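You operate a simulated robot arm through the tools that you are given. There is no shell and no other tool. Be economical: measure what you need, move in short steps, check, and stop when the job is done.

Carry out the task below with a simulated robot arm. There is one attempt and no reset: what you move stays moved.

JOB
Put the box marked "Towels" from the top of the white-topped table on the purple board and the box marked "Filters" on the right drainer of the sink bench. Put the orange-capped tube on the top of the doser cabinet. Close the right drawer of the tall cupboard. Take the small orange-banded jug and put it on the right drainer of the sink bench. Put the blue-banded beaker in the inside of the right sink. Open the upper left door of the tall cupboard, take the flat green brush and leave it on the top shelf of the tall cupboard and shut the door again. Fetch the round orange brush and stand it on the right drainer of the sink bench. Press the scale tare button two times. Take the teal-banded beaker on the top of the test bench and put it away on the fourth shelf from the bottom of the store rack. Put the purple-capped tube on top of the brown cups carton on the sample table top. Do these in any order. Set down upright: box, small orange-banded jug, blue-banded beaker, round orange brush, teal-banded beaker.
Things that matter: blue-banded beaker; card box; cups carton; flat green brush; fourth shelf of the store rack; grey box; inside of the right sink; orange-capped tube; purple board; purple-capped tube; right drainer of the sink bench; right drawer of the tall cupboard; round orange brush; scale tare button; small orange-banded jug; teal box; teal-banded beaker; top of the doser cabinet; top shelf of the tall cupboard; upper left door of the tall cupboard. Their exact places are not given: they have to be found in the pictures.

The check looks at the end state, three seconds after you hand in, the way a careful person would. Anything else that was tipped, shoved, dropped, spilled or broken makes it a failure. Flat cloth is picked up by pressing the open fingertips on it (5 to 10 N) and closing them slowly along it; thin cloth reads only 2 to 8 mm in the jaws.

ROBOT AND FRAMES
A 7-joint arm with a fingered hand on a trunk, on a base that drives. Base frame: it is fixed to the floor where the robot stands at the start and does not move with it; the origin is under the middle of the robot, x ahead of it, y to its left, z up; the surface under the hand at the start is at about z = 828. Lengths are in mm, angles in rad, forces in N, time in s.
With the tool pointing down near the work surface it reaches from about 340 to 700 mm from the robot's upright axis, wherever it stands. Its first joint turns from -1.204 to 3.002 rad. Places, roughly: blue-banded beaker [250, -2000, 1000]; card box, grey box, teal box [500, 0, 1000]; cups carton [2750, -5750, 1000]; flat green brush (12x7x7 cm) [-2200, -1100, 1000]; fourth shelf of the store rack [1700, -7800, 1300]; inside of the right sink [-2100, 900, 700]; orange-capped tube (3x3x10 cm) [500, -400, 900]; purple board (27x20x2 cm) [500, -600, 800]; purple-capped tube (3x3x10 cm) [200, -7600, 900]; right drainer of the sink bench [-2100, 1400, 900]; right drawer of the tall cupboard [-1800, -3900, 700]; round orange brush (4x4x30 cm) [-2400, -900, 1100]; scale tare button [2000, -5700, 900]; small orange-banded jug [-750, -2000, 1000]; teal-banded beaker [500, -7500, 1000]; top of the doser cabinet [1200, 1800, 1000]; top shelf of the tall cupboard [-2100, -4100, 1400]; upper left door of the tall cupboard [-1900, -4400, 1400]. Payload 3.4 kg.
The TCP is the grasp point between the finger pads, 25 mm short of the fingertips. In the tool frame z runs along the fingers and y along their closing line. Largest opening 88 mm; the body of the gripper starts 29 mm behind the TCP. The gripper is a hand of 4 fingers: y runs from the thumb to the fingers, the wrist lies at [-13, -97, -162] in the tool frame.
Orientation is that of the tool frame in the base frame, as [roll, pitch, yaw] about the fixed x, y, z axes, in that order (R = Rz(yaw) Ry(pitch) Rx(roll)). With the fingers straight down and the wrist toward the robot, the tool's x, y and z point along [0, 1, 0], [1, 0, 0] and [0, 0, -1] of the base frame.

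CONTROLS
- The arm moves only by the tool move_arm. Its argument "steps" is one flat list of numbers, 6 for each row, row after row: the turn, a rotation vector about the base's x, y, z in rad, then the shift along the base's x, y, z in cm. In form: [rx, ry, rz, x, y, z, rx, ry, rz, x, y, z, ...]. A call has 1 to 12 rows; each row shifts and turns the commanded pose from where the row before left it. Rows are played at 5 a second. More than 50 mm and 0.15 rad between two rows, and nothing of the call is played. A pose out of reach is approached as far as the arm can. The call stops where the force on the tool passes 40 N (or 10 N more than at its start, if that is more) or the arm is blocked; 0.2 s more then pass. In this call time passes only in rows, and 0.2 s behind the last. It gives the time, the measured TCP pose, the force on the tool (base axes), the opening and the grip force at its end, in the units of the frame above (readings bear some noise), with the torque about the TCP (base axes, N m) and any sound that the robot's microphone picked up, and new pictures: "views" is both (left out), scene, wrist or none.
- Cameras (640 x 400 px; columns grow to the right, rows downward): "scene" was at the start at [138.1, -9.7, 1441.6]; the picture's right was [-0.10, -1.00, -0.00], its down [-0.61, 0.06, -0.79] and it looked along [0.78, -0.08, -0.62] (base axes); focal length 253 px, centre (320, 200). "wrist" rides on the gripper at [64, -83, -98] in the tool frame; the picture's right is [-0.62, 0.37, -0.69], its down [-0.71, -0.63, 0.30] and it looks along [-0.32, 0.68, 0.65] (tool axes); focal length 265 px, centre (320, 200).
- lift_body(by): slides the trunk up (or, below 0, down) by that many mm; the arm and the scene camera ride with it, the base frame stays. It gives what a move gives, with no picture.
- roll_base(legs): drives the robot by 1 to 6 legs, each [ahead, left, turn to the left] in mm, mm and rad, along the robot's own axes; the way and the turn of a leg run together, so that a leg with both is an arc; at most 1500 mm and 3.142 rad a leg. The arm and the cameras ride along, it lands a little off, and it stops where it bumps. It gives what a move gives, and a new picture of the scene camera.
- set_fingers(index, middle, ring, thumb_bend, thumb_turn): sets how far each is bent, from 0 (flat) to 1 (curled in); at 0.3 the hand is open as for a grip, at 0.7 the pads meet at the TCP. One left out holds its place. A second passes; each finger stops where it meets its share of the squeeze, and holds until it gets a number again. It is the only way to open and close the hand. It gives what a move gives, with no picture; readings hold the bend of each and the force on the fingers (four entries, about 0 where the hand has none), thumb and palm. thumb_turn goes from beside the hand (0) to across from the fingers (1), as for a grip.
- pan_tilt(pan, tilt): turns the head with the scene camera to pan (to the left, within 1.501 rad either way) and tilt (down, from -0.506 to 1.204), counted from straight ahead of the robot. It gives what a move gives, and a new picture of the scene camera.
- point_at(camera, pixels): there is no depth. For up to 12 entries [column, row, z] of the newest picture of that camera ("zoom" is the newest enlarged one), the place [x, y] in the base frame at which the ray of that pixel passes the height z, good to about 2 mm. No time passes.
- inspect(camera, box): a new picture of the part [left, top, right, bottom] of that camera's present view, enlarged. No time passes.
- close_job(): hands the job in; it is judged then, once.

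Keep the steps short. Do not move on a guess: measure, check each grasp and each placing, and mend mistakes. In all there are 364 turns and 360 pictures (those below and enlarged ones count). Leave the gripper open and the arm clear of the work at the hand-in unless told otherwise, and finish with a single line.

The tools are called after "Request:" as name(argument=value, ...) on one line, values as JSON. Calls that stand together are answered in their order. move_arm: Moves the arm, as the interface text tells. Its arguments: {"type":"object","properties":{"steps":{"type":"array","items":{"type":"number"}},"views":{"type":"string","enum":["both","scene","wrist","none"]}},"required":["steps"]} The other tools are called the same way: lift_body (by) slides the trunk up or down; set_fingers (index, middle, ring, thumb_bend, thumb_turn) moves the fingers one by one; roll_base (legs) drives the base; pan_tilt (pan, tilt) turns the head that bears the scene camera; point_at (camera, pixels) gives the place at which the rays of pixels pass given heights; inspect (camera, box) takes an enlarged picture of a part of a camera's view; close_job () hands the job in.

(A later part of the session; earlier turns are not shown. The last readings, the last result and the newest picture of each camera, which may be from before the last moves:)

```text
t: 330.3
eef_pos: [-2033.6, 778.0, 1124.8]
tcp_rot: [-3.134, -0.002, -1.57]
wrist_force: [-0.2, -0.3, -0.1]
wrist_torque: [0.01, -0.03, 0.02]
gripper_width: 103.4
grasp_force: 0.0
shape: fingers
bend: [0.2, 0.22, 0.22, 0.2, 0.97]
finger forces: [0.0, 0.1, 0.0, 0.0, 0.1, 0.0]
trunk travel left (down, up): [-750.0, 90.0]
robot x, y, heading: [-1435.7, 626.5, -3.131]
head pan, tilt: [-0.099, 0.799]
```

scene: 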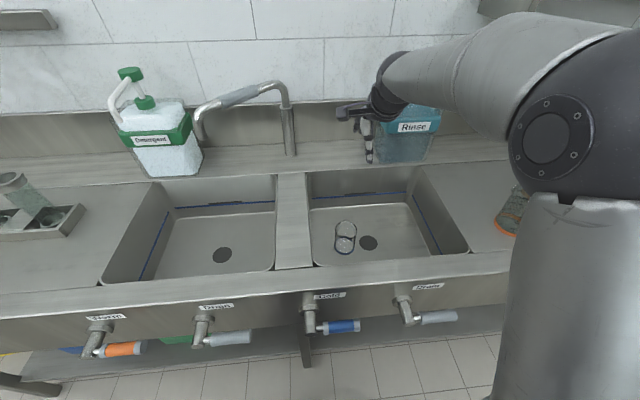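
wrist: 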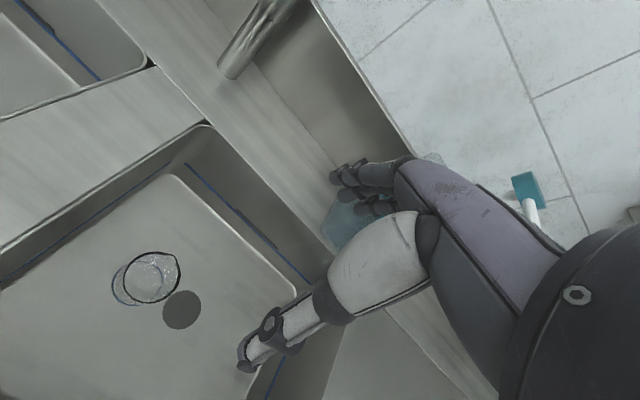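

The beaker stands in the right sink. Next the tall cupboard. Retract the arm and drive left along x≈−1190.

Request:
move_arm(steps=[0, 0, 0, 3, 0, 1, 0, 0, 0, 3, 0, 1, 0, 0, 0, 2, 0, 1], views="none")

Request:
roll_base(legs=[[245, 0, 0], [0, 10, 0]])

```text
t: 331.1
eef_pos: [-1957.7, 775.1, 1146.3]
tcp_rot: [-3.112, 0.002, -1.575]
wrist_force: [0.5, -0.5, -0.5]
wrist_torque: [0.02, -0.01, 0.01]
gripper_width: 103.4
grasp_force: 0.1
shape: fingers
bend: [0.2, 0.22, 0.22, 0.2, 0.97]
finger forces: [0.0, 0.1, 0.1, 0.0, 0.0, 0.1]
out of reach, approached as far as the arm can: row 3
trunk travel left (down, up): [-750.0, 90.0]
robot x, y, heading: [-1431.5, 626.7, -3.137]
head pan, tilt: [-0.099, 0.799]
```

```text
t: 333.0
eef_pos: [-2145.9, 758.1, 1146.0]
tcp_rot: [-3.11, -0.001, -1.505]
wrist_force: [0.0, -0.3, -0.1]
wrist_torque: [0.06, -0.01, 0.0]
gripper_width: 103.3
grasp_force: 0.0
shape: fingers
bend: [0.2, 0.22, 0.22, 0.2, 0.97]
finger forces: [0.0, 0.1, 0.1, 0.0, 0.0, 0.0]
trunk travel left (down, up): [-750.0, 90.0]
robot x, y, heading: [-1611.5, 646.3, -3.067]
head pan, tilt: [-0.099, 0.799]
stopped in leg 1: the robot was blocked; the commanded pose is now the measured one
```

scene: 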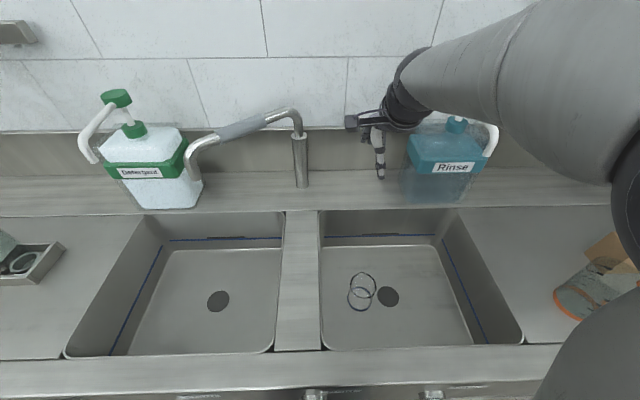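

I drove the wrong way and bumped the bench — my sign mistake. Back off straight and inspect for disturbance.

Request:
roll_base(legs=[[-250, 0, 0], [-350, 0, -0.07]])

Request:
pan_tilt(pan=-0.2, tilt=0.65)

```text
t: 336.7
eef_pos: [-1538.7, 822.2, 1147.5]
tcp_rot: [-3.111, 0.0, -1.573]
wrist_force: [0.6, -0.2, -0.4]
wrist_torque: [-0.01, 0.02, -0.02]
gripper_width: 103.4
grasp_force: 0.0
shape: fingers
bend: [0.2, 0.22, 0.22, 0.2, 0.97]
finger forces: [0.0, 0.0, 0.0, 0.0, 0.0, 0.1]
trunk travel left (down, up): [-750.0, 90.0]
robot x, y, heading: [-1012.8, 676.0, -3.134]
head pan, tilt: [-0.099, 0.799]
```

scene: 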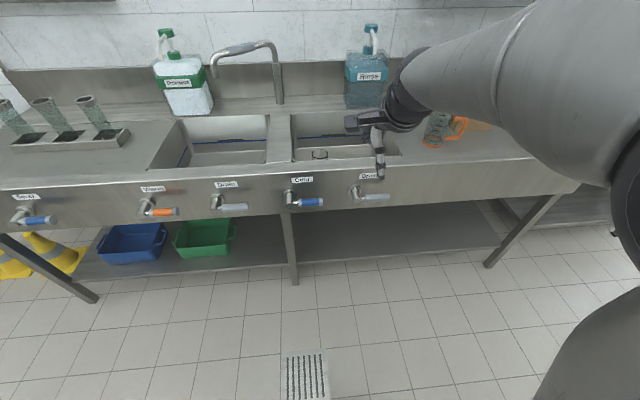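

```text
t: 337.4
eef_pos: [-1537.8, 822.8, 1146.4]
tcp_rot: [-3.112, 0.001, -1.572]
wrist_force: [-0.7, -0.2, -0.3]
wrist_torque: [-0.01, -0.02, 0.02]
gripper_width: 103.5
grasp_force: 0.1
shape: fingers
bend: [0.2, 0.22, 0.22, 0.2, 0.97]
finger forces: [0.0, 0.0, 0.0, 0.0, 0.1, 0.0]
trunk travel left (down, up): [-750.0, 90.0]
robot x, y, heading: [-1016.7, 678.3, -3.138]
head pan, tilt: [-0.201, 0.649]
```

scene: 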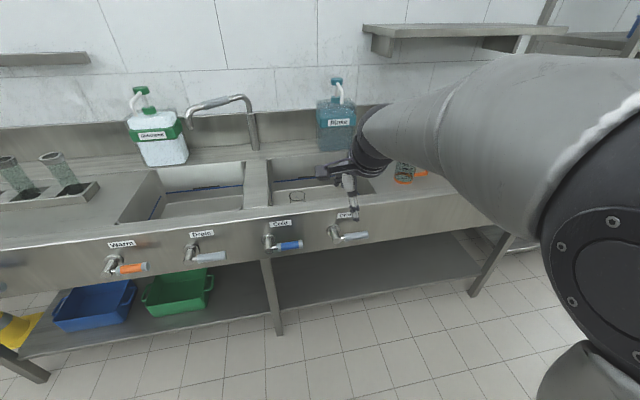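

Levers look unchanged. I drive left toward the cupboard, and will look back at the drainer on the way.

Request:
roll_base(legs=[[0, 900, 0]])

Request:
pan_tilt(pan=-1.0, tilt=0.35)

```text
t: 342.0
eef_pos: [-1531.6, -54.1, 1146.6]
tcp_rot: [-3.111, 0.001, -1.567]
wrist_force: [0.7, 0.3, -0.5]
wrist_torque: [-0.01, -0.04, 0.0]
gripper_width: 103.3
grasp_force: 0.0
shape: fingers
bend: [0.2, 0.22, 0.22, 0.2, 0.97]
finger forces: [0.1, 0.1, 0.0, 0.0, 0.1, 0.0]
trunk travel left (down, up): [-750.0, 90.0]
robot x, y, heading: [-1008.5, -199.4, -3.129]
head pan, tilt: [-0.201, 0.649]
```

scene: 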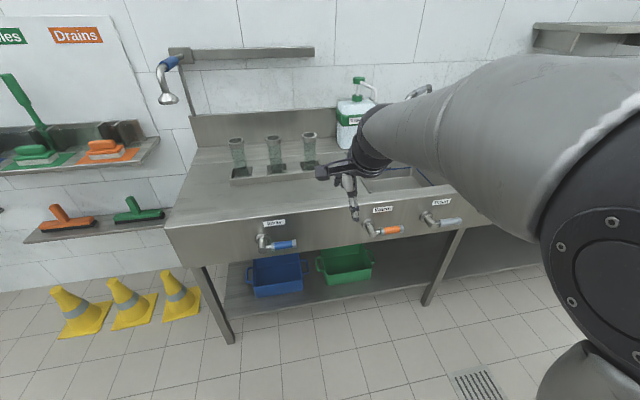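

```text
t: 343.1
eef_pos: [-1532.9, -54.3, 1146.0]
tcp_rot: [-3.112, -0.001, -1.567]
wrist_force: [0.1, -0.3, 0.5]
wrist_torque: [0.01, -0.01, 0.0]
gripper_width: 103.4
grasp_force: 0.0
shape: fingers
bend: [0.2, 0.22, 0.22, 0.2, 0.97]
finger forces: [0.0, 0.1, 0.0, 0.1, 0.0, 0.1]
trunk travel left (down, up): [-750.0, 90.0]
robot x, y, heading: [-1008.1, -201.1, -3.131]
head pan, tilt: [-1.0, 0.351]
```

scene: 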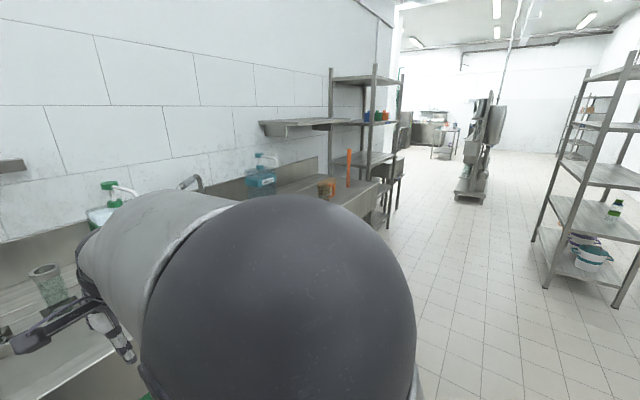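

Brush, jug and box all still stand. Now look left along the path to the cupboard.

Request:
roll_base(legs=[[140, 0, -0.01], [0, 900, 0]])

Request:
pan_tilt(pan=1.2, tilt=0.45)

```text
t: 348.8
eef_pos: [-1666.3, -954.9, 1147.8]
tcp_rot: [-3.113, 0.0, -1.572]
wrist_force: [0.3, 0.4, 0.2]
wrist_torque: [-0.01, 0.0, 0.04]
gripper_width: 103.6
grasp_force: 0.0
shape: fingers
bend: [0.2, 0.22, 0.22, 0.2, 0.97]
finger forces: [0.0, 0.0, 0.1, 0.0, 0.0, 0.0]
trunk travel left (down, up): [-750.0, 90.0]
robot x, y, heading: [-1142.9, -1101.1, -3.139]
head pan, tilt: [-1.0, 0.351]
```

scene: 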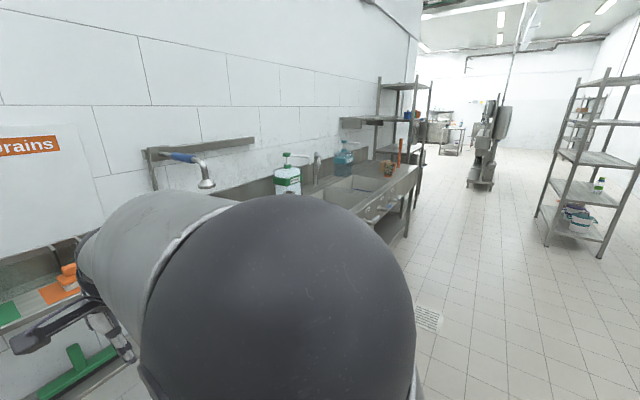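

```text
t: 350.9
eef_pos: [-1666.9, -954.7, 1146.3]
tcp_rot: [-3.112, 0.001, -1.572]
wrist_force: [0.8, -0.1, -1.1]
wrist_torque: [-0.02, 0.02, -0.01]
gripper_width: 103.3
grasp_force: 0.1
shape: fingers
bend: [0.2, 0.22, 0.22, 0.2, 0.97]
finger forces: [0.0, 0.1, 0.0, 0.1, 0.1, 0.0]
trunk travel left (down, up): [-750.0, 90.0]
robot x, y, heading: [-1142.6, -1103.9, -3.135]
head pan, tilt: [1.201, 0.45]
```

scene: 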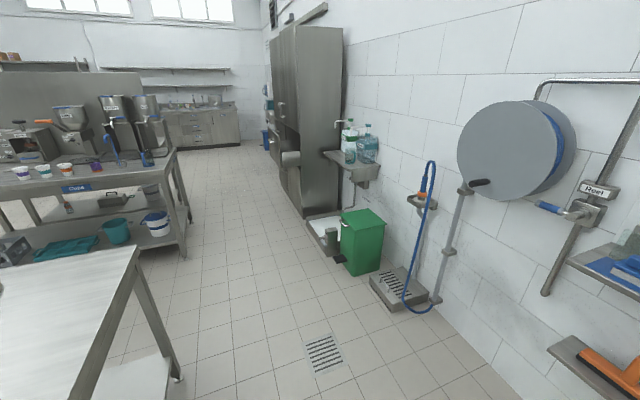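

Request:
point_at(camera="scene", pixels=[[137, 245, 840], [178, 378, 0], [342, 205, 0], [302, 217, 0], [275, 163, 0], [346, 274, 0], [329, 255, 0], [363, 160, 950], [183, 258, 0], [370, 290, 0], [282, 160, 900]])

Request:
inspect(camera="scene", box=[240, 0, 400, 280])

```text
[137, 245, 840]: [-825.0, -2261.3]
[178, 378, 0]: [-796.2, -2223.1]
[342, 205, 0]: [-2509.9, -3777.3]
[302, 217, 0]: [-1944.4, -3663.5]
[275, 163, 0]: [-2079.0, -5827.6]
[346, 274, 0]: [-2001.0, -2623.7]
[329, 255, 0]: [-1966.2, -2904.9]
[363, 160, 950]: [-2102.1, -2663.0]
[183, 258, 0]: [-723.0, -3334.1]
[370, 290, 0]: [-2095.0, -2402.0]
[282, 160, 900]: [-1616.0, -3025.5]
```

```text
1.43 times, centred on (320, 140) of scene
```

zoom: 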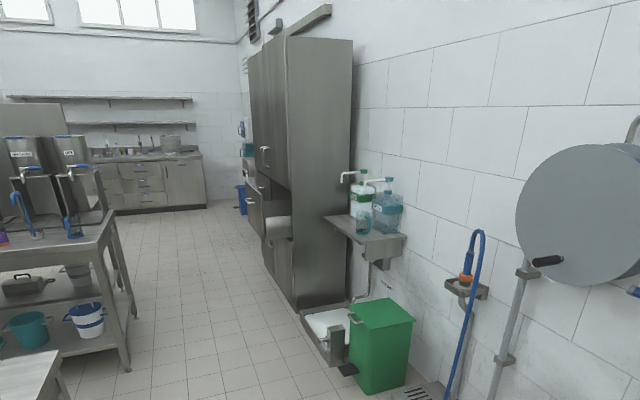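

Cupboard front is at x≈−1944, right side at y≈−3663. Drive left 2600 and face it.

Request:
roll_base(legs=[[0, 1500, 0], [-60, 1250, 0]])

Request:
pan_tilt(pan=0.1, tilt=0.3)

```text
t: 364.5
eef_pos: [-1548.1, -3779.7, 1147.3]
tcp_rot: [-3.112, -0.001, -1.554]
wrist_force: [-0.4, -0.2, 0.1]
wrist_torque: [-0.02, 0.0, 0.02]
gripper_width: 103.8
grasp_force: 0.2
shape: fingers
bend: [0.2, 0.22, 0.22, 0.2, 0.97]
finger forces: [0.0, 0.0, 0.1, 0.1, 0.0, 0.1]
trunk travel left (down, up): [-750.0, 90.0]
robot x, y, heading: [-1022.6, -3918.5, -3.121]
head pan, tilt: [1.201, 0.45]
```

scene: 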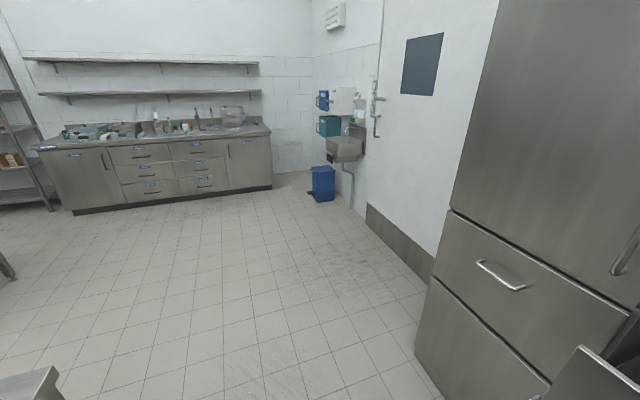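

```text
t: 365.9
eef_pos: [-1548.2, -3779.3, 1146.8]
tcp_rot: [-3.112, 0.0, -1.554]
wrist_force: [0.3, -0.2, 0.0]
wrist_torque: [0.01, -0.01, -0.03]
gripper_width: 103.5
grasp_force: 0.1
shape: fingers
bend: [0.2, 0.22, 0.22, 0.2, 0.97]
finger forces: [0.0, 0.0, 0.1, 0.0, 0.1, 0.1]
trunk travel left (down, up): [-750.0, 90.0]
robot x, y, heading: [-1017.6, -3917.3, -3.116]
head pan, tilt: [0.099, 0.3]
```

scene: 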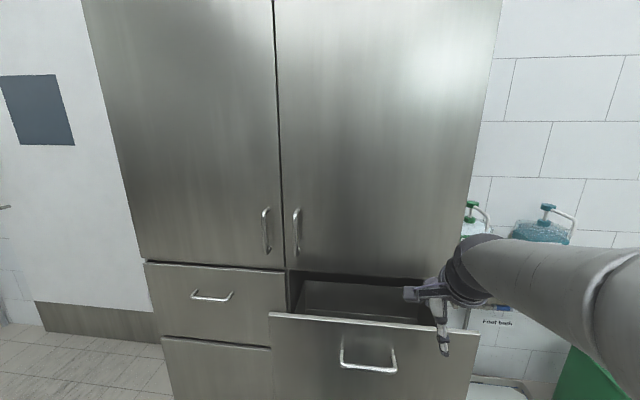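

I see the upper left door's handle at (266,230) and the open right drawer (front (375,340)). Measure.

Request:
point_at(camera="scene", pixels=[[266, 207, 1200], [266, 207, 1250], [266, 207, 1300], [266, 253, 1100], [266, 253, 1150], [266, 253, 1200], [285, 268, 1050], [285, 268, 1100], [270, 314, 900], [270, 314, 950], [476, 330, 900], [476, 330, 950]])

Request:
inspect(camera="scene", box=[130, 190, 500, 400])

```text
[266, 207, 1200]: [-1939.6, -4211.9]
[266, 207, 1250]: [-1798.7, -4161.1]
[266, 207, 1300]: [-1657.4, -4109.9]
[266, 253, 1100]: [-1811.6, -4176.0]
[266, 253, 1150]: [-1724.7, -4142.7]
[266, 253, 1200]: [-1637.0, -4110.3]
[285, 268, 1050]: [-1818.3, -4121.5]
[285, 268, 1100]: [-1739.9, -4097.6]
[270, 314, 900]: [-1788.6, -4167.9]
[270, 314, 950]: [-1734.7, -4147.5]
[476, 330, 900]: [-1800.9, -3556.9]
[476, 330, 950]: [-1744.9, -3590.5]
```

```text
1.73 times, centred on (315, 295) of scene
```

zoom: 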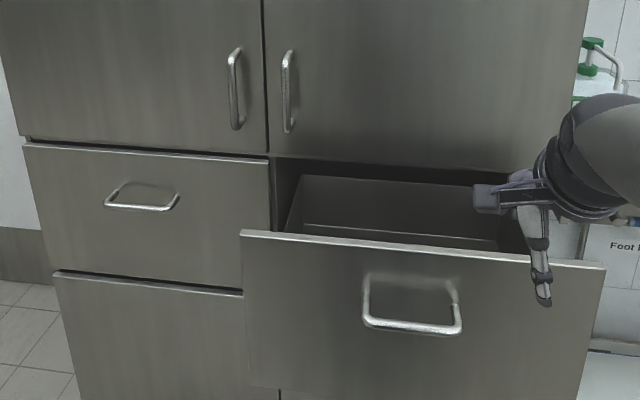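

Handle z≈1046–1212 at y≈−4205; drawer front at x≈−1725, top edge z≈955. First close the drawer: make a fist and lower the hand to z≈890 right of the drawer's handle.

Request:
set_fingers(index=0.75, middle=0.75, ring=0.75, thumb_bend=0.7)

Request:
move_arm(steps=[0, 0, 0, 0, 0, -4, 0, 0, 0, 0, 0, -4, 0, 0, 0, 0, 0, -4, 0, 0, 0, 0, 0, -4, 0, 0, 0, 0, 0, -4, 0, 0, 0, 0, 0, -4, 0, 0, 0, 0, 0, -2])

```text
t: 366.9
eef_pos: [-1548.1, -3779.7, 1147.1]
tcp_rot: [-3.11, 0.001, -1.553]
wrist_force: [0.3, -0.3, 0.2]
wrist_torque: [0.0, -0.01, 0.0]
gripper_width: 0.0
grasp_force: 0.1
shape: fingers
bend: [0.74, 0.75, 0.75, 0.68, 0.97]
finger forces: [0.0, 0.0, 0.0, 0.0, 0.1, 0.0]
trunk travel left (down, up): [-750.0, 90.0]
robot x, y, heading: [-1019.8, -3917.8, -3.114]
head pan, tilt: [0.099, 0.3]
```

```text
t: 368.5
eef_pos: [-1549.2, -3780.4, 885.3]
tcp_rot: [-3.113, -0.001, -1.554]
wrist_force: [0.5, 0.4, 0.4]
wrist_torque: [0.01, 0.02, 0.06]
gripper_width: 0.2
grasp_force: 0.1
shape: fingers
bend: [0.74, 0.75, 0.75, 0.68, 0.97]
finger forces: [0.1, 0.1, 0.2, 0.0, 0.0, 0.1]
trunk travel left (down, up): [-750.0, 90.0]
robot x, y, heading: [-1022.4, -3916.9, -3.12]
head pan, tilt: [0.099, 0.3]
```

scene: 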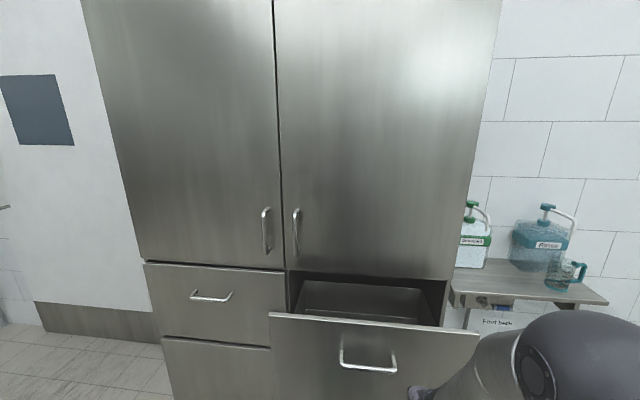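
wrist: 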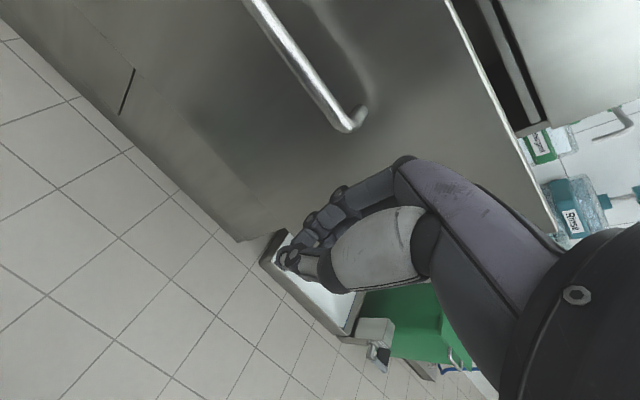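

Drive ahead 100, then push with the arm.

Request:
roll_base(legs=[[100, 20, -0.02]])

Request:
move_arm(steps=[0, 0, 0, -2, 0, 0, 0, 0, 0, -2, 0, 0, 0, 0, 0, -2, 0, 0, 0, 0, 0, -2, 0, 0, 0, 0, 0, -2, 0, 0, 0, 0, 0, -2, 0, 0])

```text
t: 369.6
eef_pos: [-1646.8, -3791.3, 885.5]
tcp_rot: [-3.11, 0.0, -1.574]
wrist_force: [0.2, 0.2, 0.6]
wrist_torque: [0.04, -0.01, 0.02]
gripper_width: 0.0
grasp_force: 0.0
shape: fingers
bend: [0.74, 0.75, 0.75, 0.68, 0.97]
finger forces: [0.0, 0.0, 0.0, 0.1, 0.1, 0.0]
trunk travel left (down, up): [-750.0, 90.0]
robot x, y, heading: [-1125.3, -3936.2, -3.138]
head pan, tilt: [0.099, 0.3]
```

scene: 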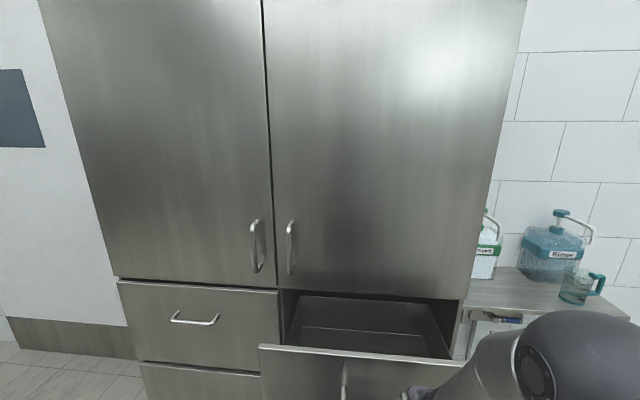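

```text
t: 371.0
eef_pos: [-1767.0, -3788.5, 884.8]
tcp_rot: [-3.113, -0.001, -1.573]
wrist_force: [0.5, 0.7, 1.4]
wrist_torque: [0.0, -0.02, 0.0]
gripper_width: 0.0
grasp_force: 0.1
shape: fingers
bend: [0.75, 0.75, 0.75, 0.67, 0.97]
finger forces: [0.1, 0.0, 0.0, 0.0, 0.0, 0.0]
trunk travel left (down, up): [-750.0, 90.0]
robot x, y, heading: [-1117.4, -3939.0, -3.135]
head pan, tilt: [0.099, 0.3]
```

scene: 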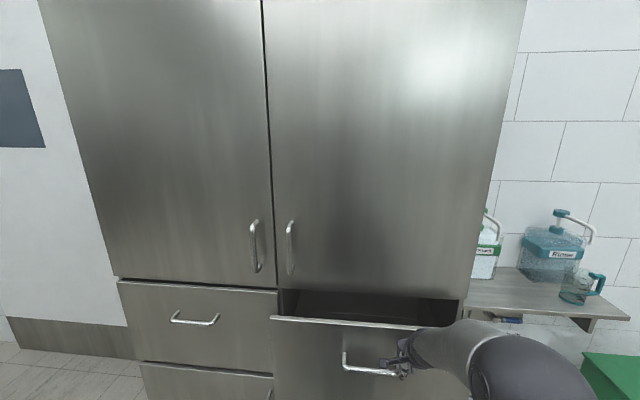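
wrist: 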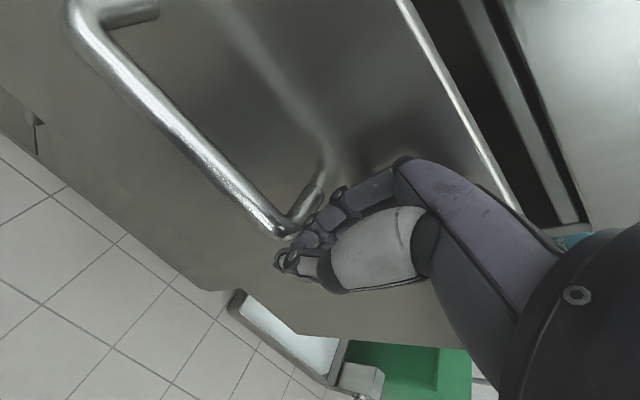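

The drawer moves in. Drive ahead 90 more and push on.

Request:
roll_base(legs=[[80, 0, 0]])

Request:
move_arm(steps=[0, 0, 0, -1.5, 0, 0, 0, 0, 0, -1.5, 0, 0, 0, 0, 0, -1, 0, 0])

```text
t: 372.1
eef_pos: [-1844.7, -3788.0, 883.7]
tcp_rot: [-3.109, 0.0, -1.575]
wrist_force: [-0.4, 0.3, 0.3]
wrist_torque: [0.0, 0.0, 0.01]
gripper_width: 0.0
grasp_force: 0.1
shape: fingers
bend: [0.75, 0.75, 0.75, 0.67, 0.98]
finger forces: [0.1, 0.0, 0.0, 0.1, 0.0, 0.1]
trunk travel left (down, up): [-750.0, 90.0]
robot x, y, heading: [-1199.3, -3941.2, -3.145]
head pan, tilt: [0.099, 0.3]
```

scene: 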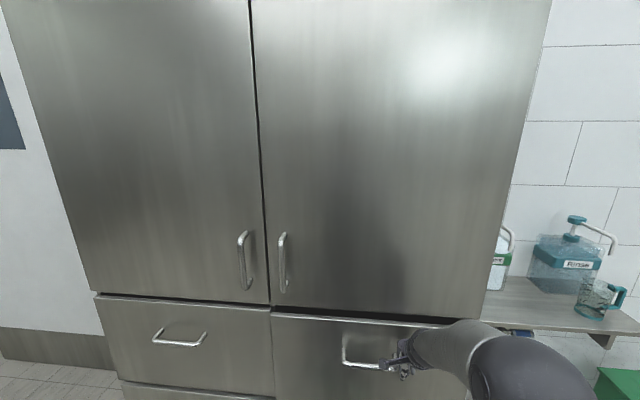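

```text
t: 372.9
eef_pos: [-1879.7, -3789.0, 886.4]
tcp_rot: [-3.111, -0.001, -1.575]
wrist_force: [8.9, 1.4, 4.1]
wrist_torque: [0.0, -0.02, 0.01]
gripper_width: 0.0
grasp_force: 5.6
shape: fingers
bend: [0.75, 0.75, 0.75, 0.65, 0.98]
finger forces: [1.9, 3.6, 0.0, 0.1, 5.0, 0.1]
trunk travel left (down, up): [-750.0, 90.0]
robot x, y, heading: [-1198.1, -3938.5, -3.144]
head pan, tilt: [0.099, 0.3]
```

scene: 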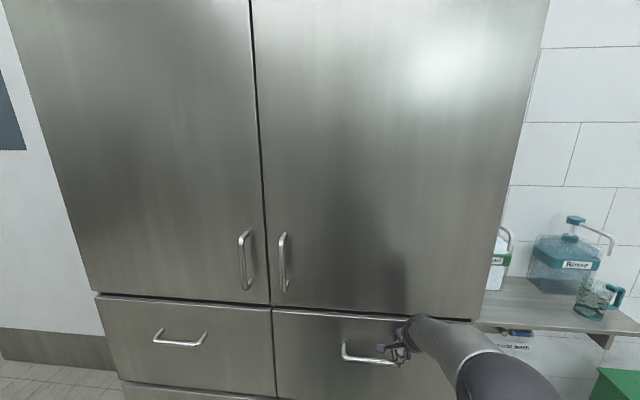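
wrist: 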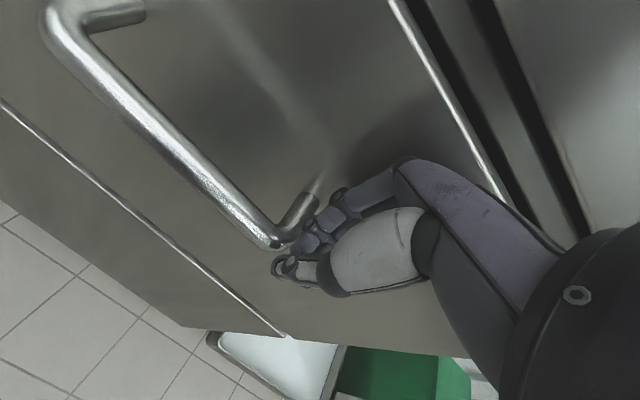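

Nearly flush (9 N). Push a bit more.

Request:
move_arm(steps=[0, 0, 0, -0.7, 0, 0, 0, 0, 0, -0.7, 0, 0], views="none")

Request:
inspect(camera="scene", box=[180, 260, 480, 400])

```text
t: 373.4
eef_pos: [-1881.3, -3788.5, 885.6]
tcp_rot: [-3.099, 0.001, -1.576]
wrist_force: [28.1, 0.3, 11.0]
wrist_torque: [0.06, 1.03, -0.12]
gripper_width: 0.0
grasp_force: 16.9
shape: fingers
bend: [0.75, 0.75, 0.75, 0.65, 0.98]
finger forces: [3.9, 22.9, 0.0, 0.0, 5.5, 0.1]
trunk travel left (down, up): [-750.0, 90.0]
robot x, y, heading: [-1198.4, -3936.4, -3.138]
head pan, tilt: [0.099, 0.3]
stopped in row 2: the force on the tool passed its limit at 45 N (the readings are from after the stop); the commanded pose is now the measured one
```

```text
2.13 times, centred on (330, 330) of scene
```

zoom: 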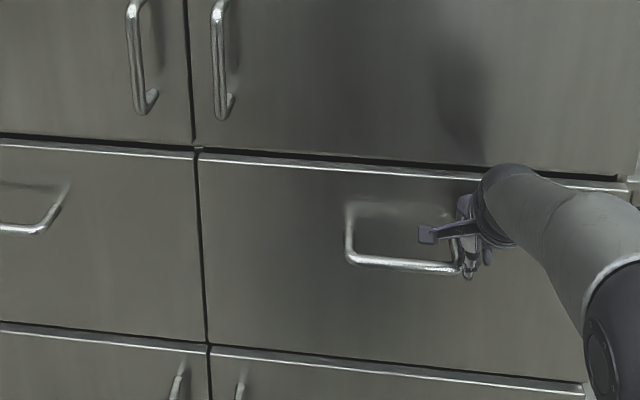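

Firm stop: the drawer is closed. Withdraw: first a bit to the right, then back.

Request:
move_arm(steps=[0, 0, 0, 0.5, 0.5, 0, 0, 0, 0, 0.5, 2, 0, 0, 0, 0, 1, 2, 0, 0, 0, 0, 3, 0, 0, 0, 0, 0, 4, 0, 0])

```text
t: 374.6
eef_pos: [-1797.4, -3742.5, 879.0]
tcp_rot: [-3.096, 0.0, -1.573]
wrist_force: [0.0, 0.1, 0.1]
wrist_torque: [0.0, 0.03, 0.01]
gripper_width: 0.0
grasp_force: 0.1
shape: fingers
bend: [0.75, 0.75, 0.75, 0.67, 0.97]
finger forces: [0.0, 0.1, 0.0, 0.1, 0.1, 0.0]
trunk travel left (down, up): [-750.0, 90.0]
robot x, y, heading: [-1200.9, -3936.6, -3.14]
head pan, tilt: [0.099, 0.3]
```

scene: 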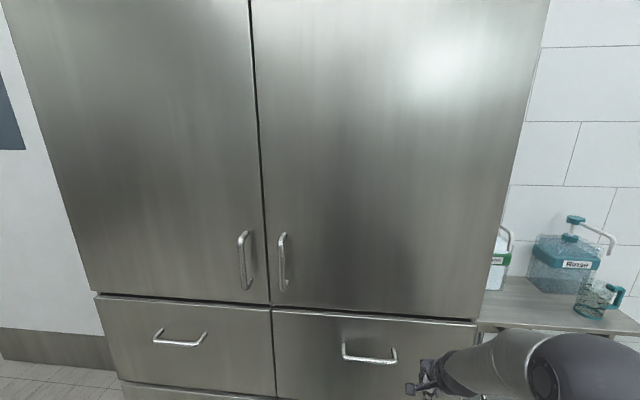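
wrist: 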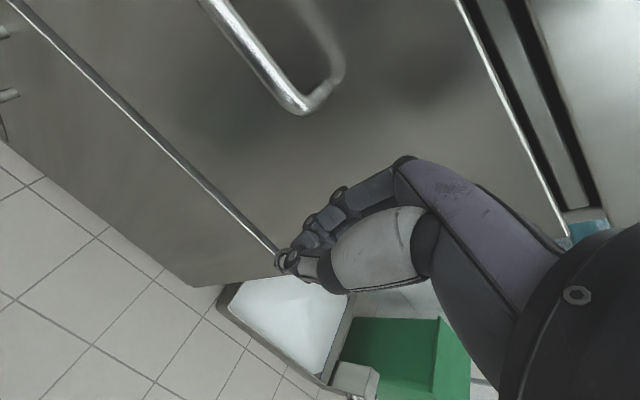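

The drawer is closed. For the door handle I want the fingers pointing at the door, closing horizontally. Back away, open the hand, and turn the hand in free air (wrist held in place).

Request:
move_arm(steps=[0, 0, 0, 2, 0, 4, 0, 0, 0, 2, 0, 4, 0, 0, 0, 2, 0, 2], views="none")

Request:
roll_base(legs=[[-250, 0, 0], [0, 330, 0]])

Request:
set_fingers(index=0.3, middle=0.3, ring=0.3, thumb_bend=0.3)

Request:
move_arm(steps=[0.0806, 0.0806, 0.0806, -0.43, -0.65, 1.08, 0.0806, 0.0806, 0.0806, -0.43, -0.65, 1.08, 0.0806, 0.0806, 0.0806, -0.43, -0.65, 1.08, 0.0806, 0.0806, 0.0806, -0.43, -0.65, 1.08, 0.0806, 0.0806, 0.0806, -0.43, -0.65, 1.08, 0.0806, 0.0806, 0.0806, -0.43, -0.65, 1.08, 0.0806, 0.0806, 0.0806, -0.43, -0.65, 1.08, 0.0806, 0.0806, 0.0806, -0.43, -0.65, 1.08])

```text
t: 375.4
eef_pos: [-1737.8, -3742.6, 978.5]
tcp_rot: [-3.095, -0.001, -1.574]
wrist_force: [-0.2, 0.2, 1.4]
wrist_torque: [-0.01, 0.03, 0.02]
gripper_width: 0.0
grasp_force: 0.1
shape: fingers
bend: [0.75, 0.75, 0.75, 0.67, 0.97]
finger forces: [0.1, 0.1, 0.0, 0.0, 0.0, 0.1]
trunk travel left (down, up): [-750.0, 90.0]
robot x, y, heading: [-1200.7, -3940.0, -3.147]
head pan, tilt: [0.099, 0.3]
```

```text
t: 377.4
eef_pos: [-1534.3, -3727.0, 978.2]
tcp_rot: [-3.093, 0.001, -1.593]
wrist_force: [0.5, -0.4, 0.1]
wrist_torque: [-0.02, 0.0, 0.0]
gripper_width: 0.0
grasp_force: 0.0
shape: fingers
bend: [0.75, 0.75, 0.75, 0.67, 0.97]
finger forces: [0.0, 0.0, 0.0, 0.0, 0.1, 0.1]
trunk travel left (down, up): [-750.0, 90.0]
robot x, y, heading: [-997.2, -3934.0, 3.125]
head pan, tilt: [0.099, 0.3]
stopped in leg 1: the robot was blocked; the commanded pose is now the measured one
```

scene: 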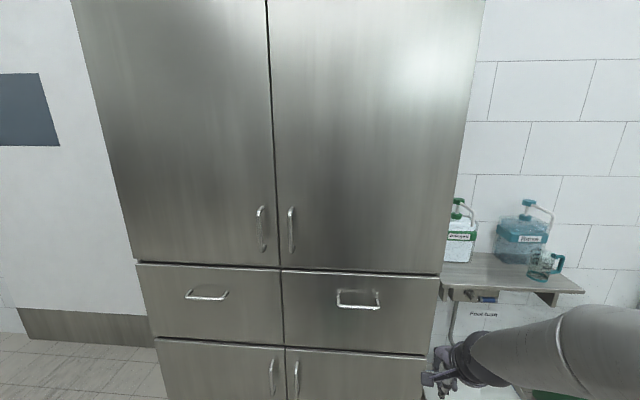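

```text
t: 378.4
eef_pos: [-1535.0, -3727.3, 979.0]
tcp_rot: [-3.095, 0.0, -1.595]
wrist_force: [0.4, 0.1, -0.2]
wrist_torque: [-0.01, 0.01, 0.02]
gripper_width: 84.1
grasp_force: 0.1
shape: fingers
bend: [0.3, 0.3, 0.3, 0.3, 0.98]
finger forces: [0.0, 0.1, 0.0, 0.0, 0.0, 0.0]
trunk travel left (down, up): [-750.0, 90.0]
robot x, y, heading: [-996.7, -3938.3, 3.126]
head pan, tilt: [0.099, 0.3]
```

```text
t: 380.1
eef_pos: [-1568.7, -3780.8, 1065.2]
tcp_rot: [2.677, 0.776, -1.114]
wrist_force: [-0.2, 0.1, 0.3]
wrist_torque: [0.03, -0.03, 0.02]
gripper_width: 84.4
grasp_force: 0.1
shape: fingers
bend: [0.3, 0.3, 0.3, 0.3, 0.98]
finger forces: [0.0, 0.0, 0.1, 0.1, 0.0, 0.0]
trunk travel left (down, up): [-750.0, 90.0]
robot x, y, heading: [-995.8, -3934.0, 3.123]
head pan, tilt: [0.099, 0.3]
```

scene: 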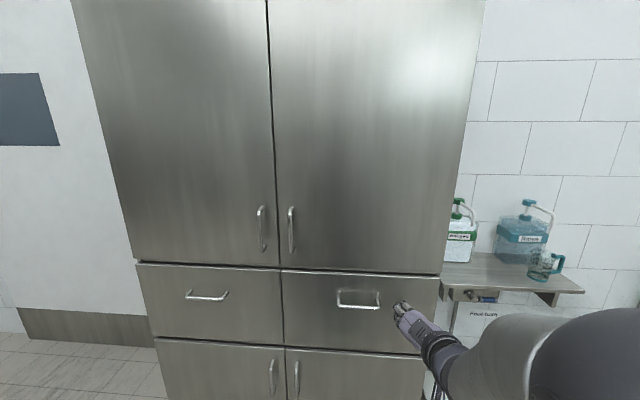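
wrist: 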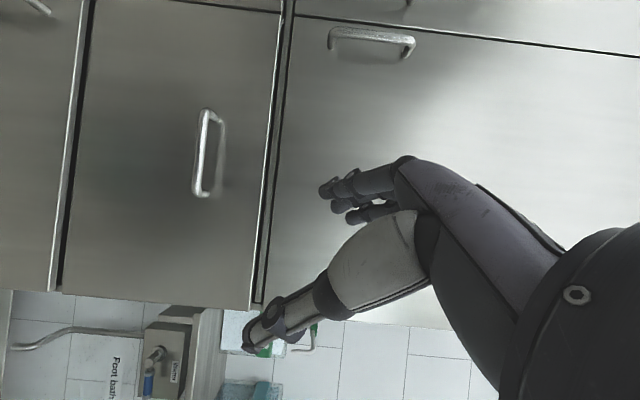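

The base touched something behind (the Cups table end) — I'll check that later and stay forward. The hand turns fine; finish the rotation.

Request:
move_arm(steps=[0.0806, 0.0806, 0.0806, -0.43, -0.65, 1.08, 0.0806, 0.0806, 0.0806, -0.43, -0.65, 1.08, 0.0806, 0.0806, 0.0806, -0.43, -0.65, 1.08, 0.0806, 0.0806, 0.0806, -0.43, -0.65, 1.08, 0.0806, 0.0806, 0.0806, -0.43, -0.65, 1.08, 0.0806, 0.0806, 0.0806, -0.43, -0.65, 1.08, 0.0806, 0.0806, 0.0806, -0.43, -0.65, 1.08], views="wrist")

Request:
pan_tilt(pan=-1.5, tilt=0.5)

```text
t: 381.8
eef_pos: [-1598.6, -3825.1, 1140.7]
tcp_rot: [1.577, 1.548, -1.61]
wrist_force: [-0.6, 0.1, -0.4]
wrist_torque: [0.0, -0.02, 0.04]
gripper_width: 84.5
grasp_force: 0.0
shape: fingers
bend: [0.3, 0.3, 0.3, 0.3, 0.98]
finger forces: [0.0, 0.1, 0.0, 0.0, 0.1, 0.0]
trunk travel left (down, up): [-750.0, 90.0]
robot x, y, heading: [-998.4, -3938.4, 3.123]
head pan, tilt: [0.099, 0.3]
```

wrist: 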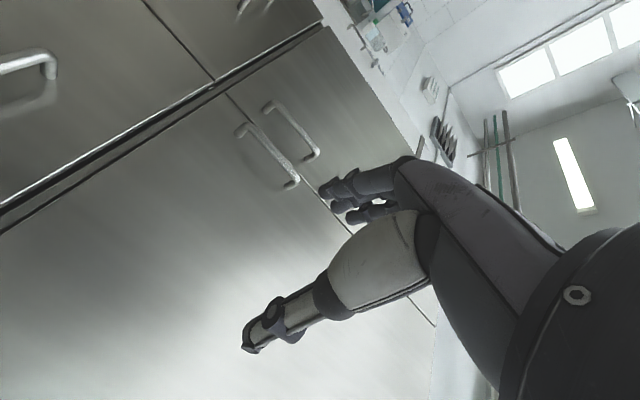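

```text
t: 383.4
eef_pos: [-1598.2, -3824.7, 1140.4]
tcp_rot: [1.617, 1.546, -1.572]
wrist_force: [-0.3, 0.1, 0.2]
wrist_torque: [-0.02, -0.08, 0.01]
gripper_width: 84.5
grasp_force: 0.0
shape: fingers
bend: [0.3, 0.3, 0.3, 0.3, 0.98]
finger forces: [0.0, 0.0, 0.0, 0.0, 0.0, 0.0]
trunk travel left (down, up): [-750.0, 90.0]
robot x, y, heading: [-996.2, -3932.9, 3.121]
head pan, tilt: [-1.499, 0.499]
```

scene: 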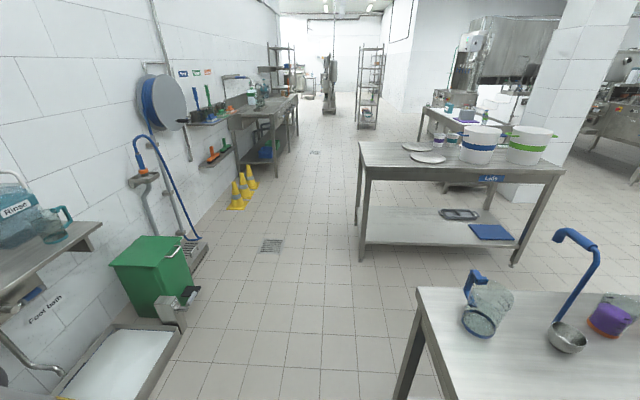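

The hand now points at the door. I enlarge the Cups table to check the purple cup there.

Request:
inspect(camera="scene", box=[420, 220, 640, 400])

Request:
point_at(camera="scene", pixels=[[418, 290, 840], [440, 399, 840]])

```text
2.22 times, centred on (530, 310) of scene
```

zoom: 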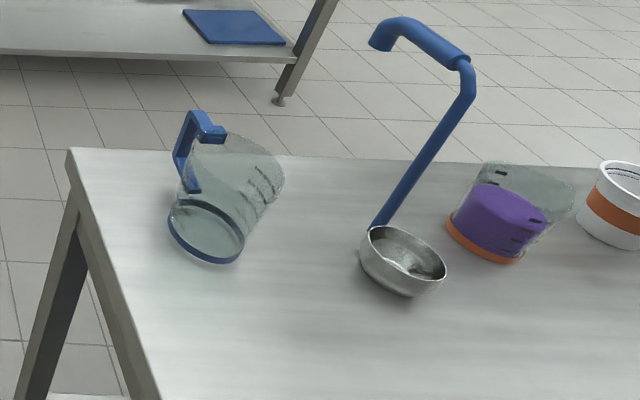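

```text
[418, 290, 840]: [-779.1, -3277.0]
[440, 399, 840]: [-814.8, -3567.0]
```

Everything there is upright. Drive left 380 to face the left door's handle, and ahead 200.

Request:
roll_base(legs=[[60, 375, 0.018], [140, 0, 0]])

Request:
pan_tilt(pan=-0.05, tilt=0.45)

Request:
inspect(camera="wrist", box=[0, 0, 640, 400])

```text
t: 386.8
eef_pos: [-1802.3, -4217.9, 1139.9]
tcp_rot: [1.543, 1.548, -1.622]
wrist_force: [-0.8, 0.0, -0.4]
wrist_torque: [0.0, 0.0, -0.01]
gripper_width: 84.3
grasp_force: 0.1
shape: fingers
bend: [0.3, 0.3, 0.3, 0.3, 0.98]
finger forces: [0.0, 0.1, 0.0, 0.0, 0.1, 0.0]
trunk travel left (down, up): [-750.0, 90.0]
robot x, y, heading: [-1196.2, -4312.1, -3.133]
head pan, tilt: [-1.499, 0.499]
```

scene: 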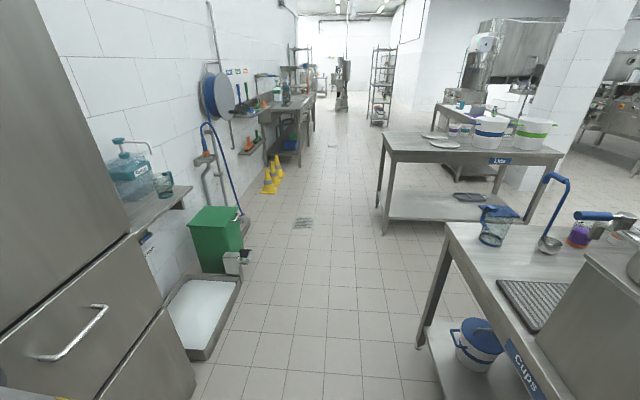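

```text
t: 388.3
eef_pos: [-1801.9, -4220.7, 1140.5]
tcp_rot: [1.618, 1.546, -1.546]
wrist_force: [-0.3, 0.0, 0.1]
wrist_torque: [-0.01, 0.01, 0.0]
gripper_width: 84.5
grasp_force: 0.1
shape: fingers
bend: [0.3, 0.3, 0.3, 0.3, 0.98]
finger forces: [0.0, 0.0, 0.1, 0.0, 0.0, 0.0]
trunk travel left (down, up): [-750.0, 90.0]
robot x, y, heading: [-1196.6, -4315.0, -3.14]
head pan, tilt: [-0.051, 0.45]
```

scene: 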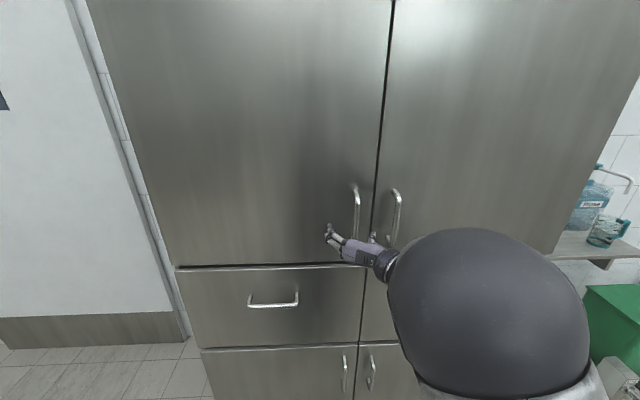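

```text
1.00 times, centred on (320, 200) of wrist (not enlarged: the box is as wide or as high as the picture)
```

zoom: 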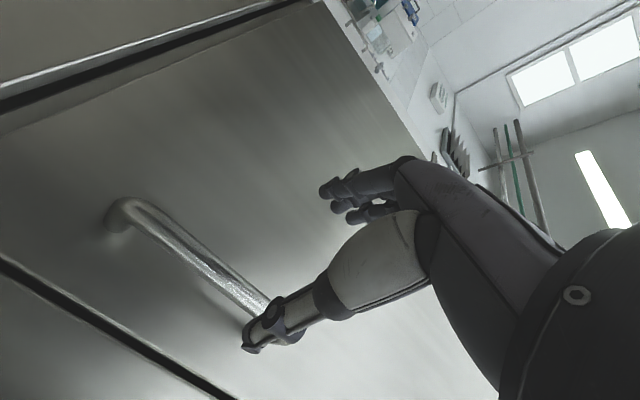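

Request:
point_at(camera="scene", pixels=[[355, 190, 1200], [355, 190, 1215], [357, 230, 1100], [357, 230, 1120], [360, 240, 1080], [335, 232, 1140], [396, 190, 1200]])

Request:
inspect(camera="scene", box=[290, 160, 430, 300])

```text
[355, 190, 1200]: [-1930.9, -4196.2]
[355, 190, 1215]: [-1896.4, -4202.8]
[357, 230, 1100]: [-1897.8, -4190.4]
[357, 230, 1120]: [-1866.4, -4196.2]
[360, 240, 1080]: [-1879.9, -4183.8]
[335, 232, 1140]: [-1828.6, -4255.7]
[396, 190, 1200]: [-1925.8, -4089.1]
```

```text
2.86 times, centred on (360, 230) of scene
```

zoom: 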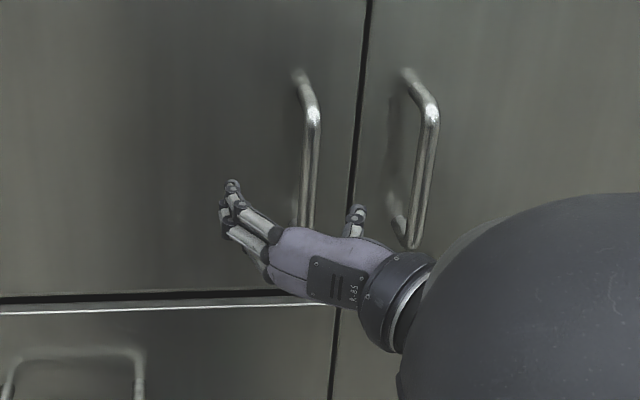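

The bar (y≈−4198) is between thumb and fingers; centre it by +22 mm in y and move in.

Request:
move_arm(steps=[0, 0, 0, 0, 2.2, -0.5], views="none")

Request:
roll_base(legs=[[55, 0, 0]])

Request:
move_arm(steps=[0, 0, 0, -1, 0, 0, 0, 0, 0, -1, 0, 0])

```text
t: 388.7
eef_pos: [-1802.9, -4196.2, 1134.4]
tcp_rot: [1.591, 1.544, -1.574]
wrist_force: [0.2, 0.0, 0.9]
wrist_torque: [-0.02, 0.0, -0.01]
gripper_width: 84.6
grasp_force: 0.0
shape: fingers
bend: [0.3, 0.3, 0.3, 0.3, 0.98]
finger forces: [0.0, 0.1, 0.1, 0.1, 0.0, 0.1]
trunk travel left (down, up): [-750.0, 90.0]
robot x, y, heading: [-1196.5, -4316.9, -3.14]
head pan, tilt: [-0.051, 0.45]
```

```text
t: 389.7
eef_pos: [-1857.6, -4197.0, 1133.9]
tcp_rot: [1.627, 1.546, -1.537]
wrist_force: [-0.7, -0.4, -0.4]
wrist_torque: [0.05, 0.04, -0.01]
gripper_width: 84.4
grasp_force: 0.1
shape: fingers
bend: [0.3, 0.3, 0.3, 0.3, 0.98]
finger forces: [0.0, 0.0, 0.0, 0.0, 0.0, 0.0]
trunk travel left (down, up): [-750.0, 90.0]
robot x, y, heading: [-1252.5, -4316.7, -3.132]
head pan, tilt: [-0.051, 0.45]
```

scene: 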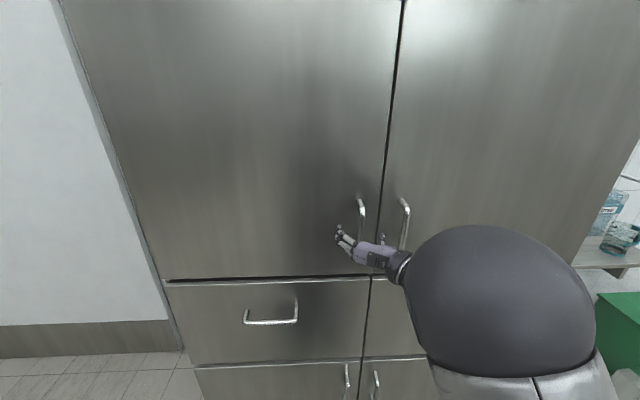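

```text
t: 390.3
eef_pos: [-1877.9, -4197.4, 1134.0]
tcp_rot: [1.655, 1.547, -1.511]
wrist_force: [-0.4, 1.2, -0.1]
wrist_torque: [-0.02, -0.04, 0.01]
gripper_width: 84.3
grasp_force: 0.0
shape: fingers
bend: [0.3, 0.3, 0.3, 0.3, 0.98]
finger forces: [0.0, 0.0, 0.0, 0.0, 0.2, 0.0]
trunk travel left (down, up): [-750.0, 90.0]
robot x, y, heading: [-1249.3, -4311.8, -3.135]
head pan, tilt: [-0.051, 0.45]
```

scene: 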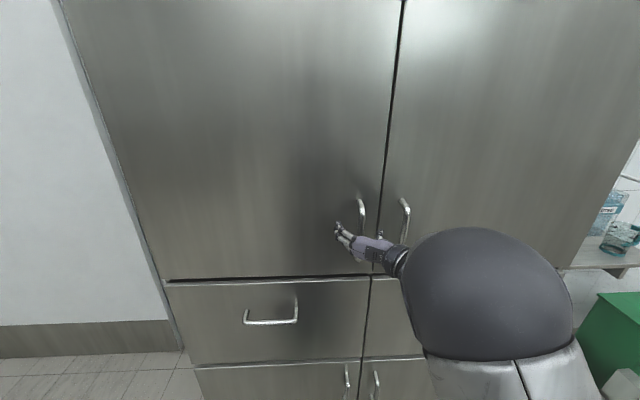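
wrist: 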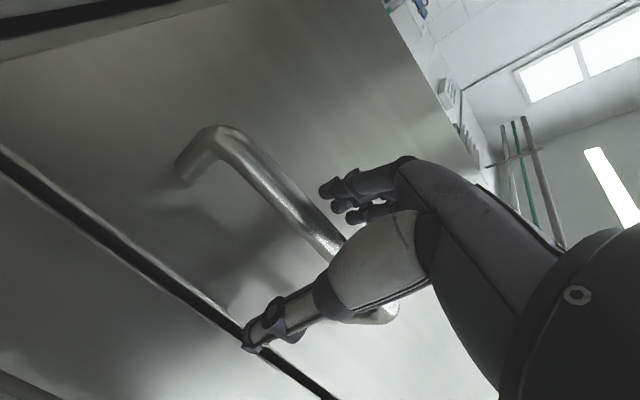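

The bar lies between thumb and fingers. Advance 15 mm and close.

Request:
move_arm(steps=[0, 0, 0, -0.8, 0, 0, 0, 0, 0, -0.7, 0, 0], views="none")

Request:
set_fingers(index=0.75, middle=0.75, ring=0.75, thumb_bend=0.72)

Request:
inspect(camera="wrist", box=[120, 80, 460, 360])

```text
t: 390.9
eef_pos: [-1890.5, -4196.7, 1136.2]
tcp_rot: [1.498, 1.545, -1.669]
wrist_force: [4.3, 0.6, -0.5]
wrist_torque: [-0.01, 0.03, 0.21]
gripper_width: 84.4
grasp_force: 2.3
shape: fingers
bend: [0.3, 0.3, 0.3, 0.3, 0.98]
finger forces: [0.0, 4.0, 0.0, 0.0, 0.0, 0.0]
trunk travel left (down, up): [-750.0, 90.0]
robot x, y, heading: [-1253.2, -4316.8, -3.136]
head pan, tilt: [-0.051, 0.45]
```

```text
t: 391.9
eef_pos: [-1890.2, -4197.0, 1136.0]
tcp_rot: [1.559, 1.547, -1.607]
wrist_force: [2.9, 0.4, 0.1]
wrist_torque: [0.05, 0.03, -0.06]
gripper_width: 0.0
grasp_force: 2.8
shape: fingers
bend: [0.74, 0.75, 0.75, 0.71, 0.97]
finger forces: [0.0, 0.0, 0.0, 0.0, 4.9, 0.1]
trunk travel left (down, up): [-750.0, 90.0]
robot x, y, heading: [-1254.3, -4315.2, -3.135]
head pan, tilt: [-0.051, 0.45]
```

```text
1.43 times, centred on (290, 220) of wrist
```

zoom: 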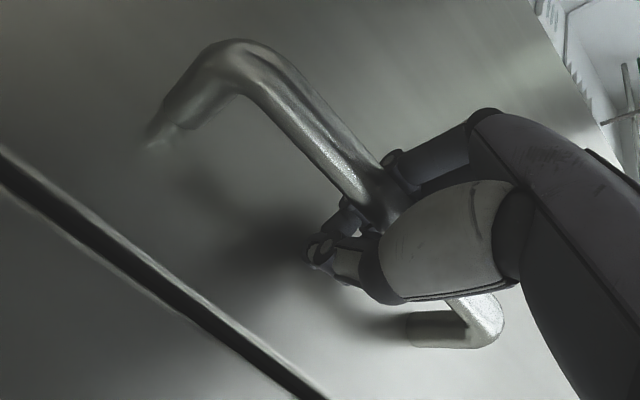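

The fingers enclose the bar like a hook. Pull by driving back 180 with a slight left.

Request:
roll_base(legs=[[-90, 8, 0], [-90, 28, 0]])

```text
t: 393.7
eef_pos: [-1714.1, -4236.2, 1136.7]
tcp_rot: [1.467, 1.549, -1.696]
wrist_force: [-3.3, -6.4, 2.0]
wrist_torque: [0.0, -0.02, -0.06]
gripper_width: 0.2
grasp_force: 2.9
shape: fingers
bend: [0.74, 0.75, 0.75, 0.71, 0.97]
finger forces: [3.8, 0.0, 2.7, 0.0, 0.0, 0.1]
trunk travel left (down, up): [-750.0, 90.0]
robot x, y, heading: [-1076.3, -4348.3, -3.131]
head pan, tilt: [-0.051, 0.45]
```

scene: 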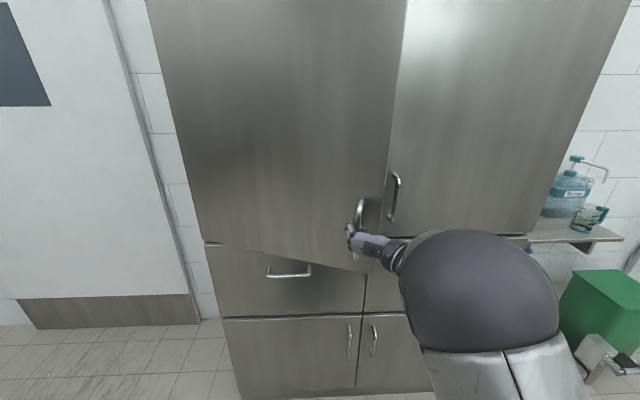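

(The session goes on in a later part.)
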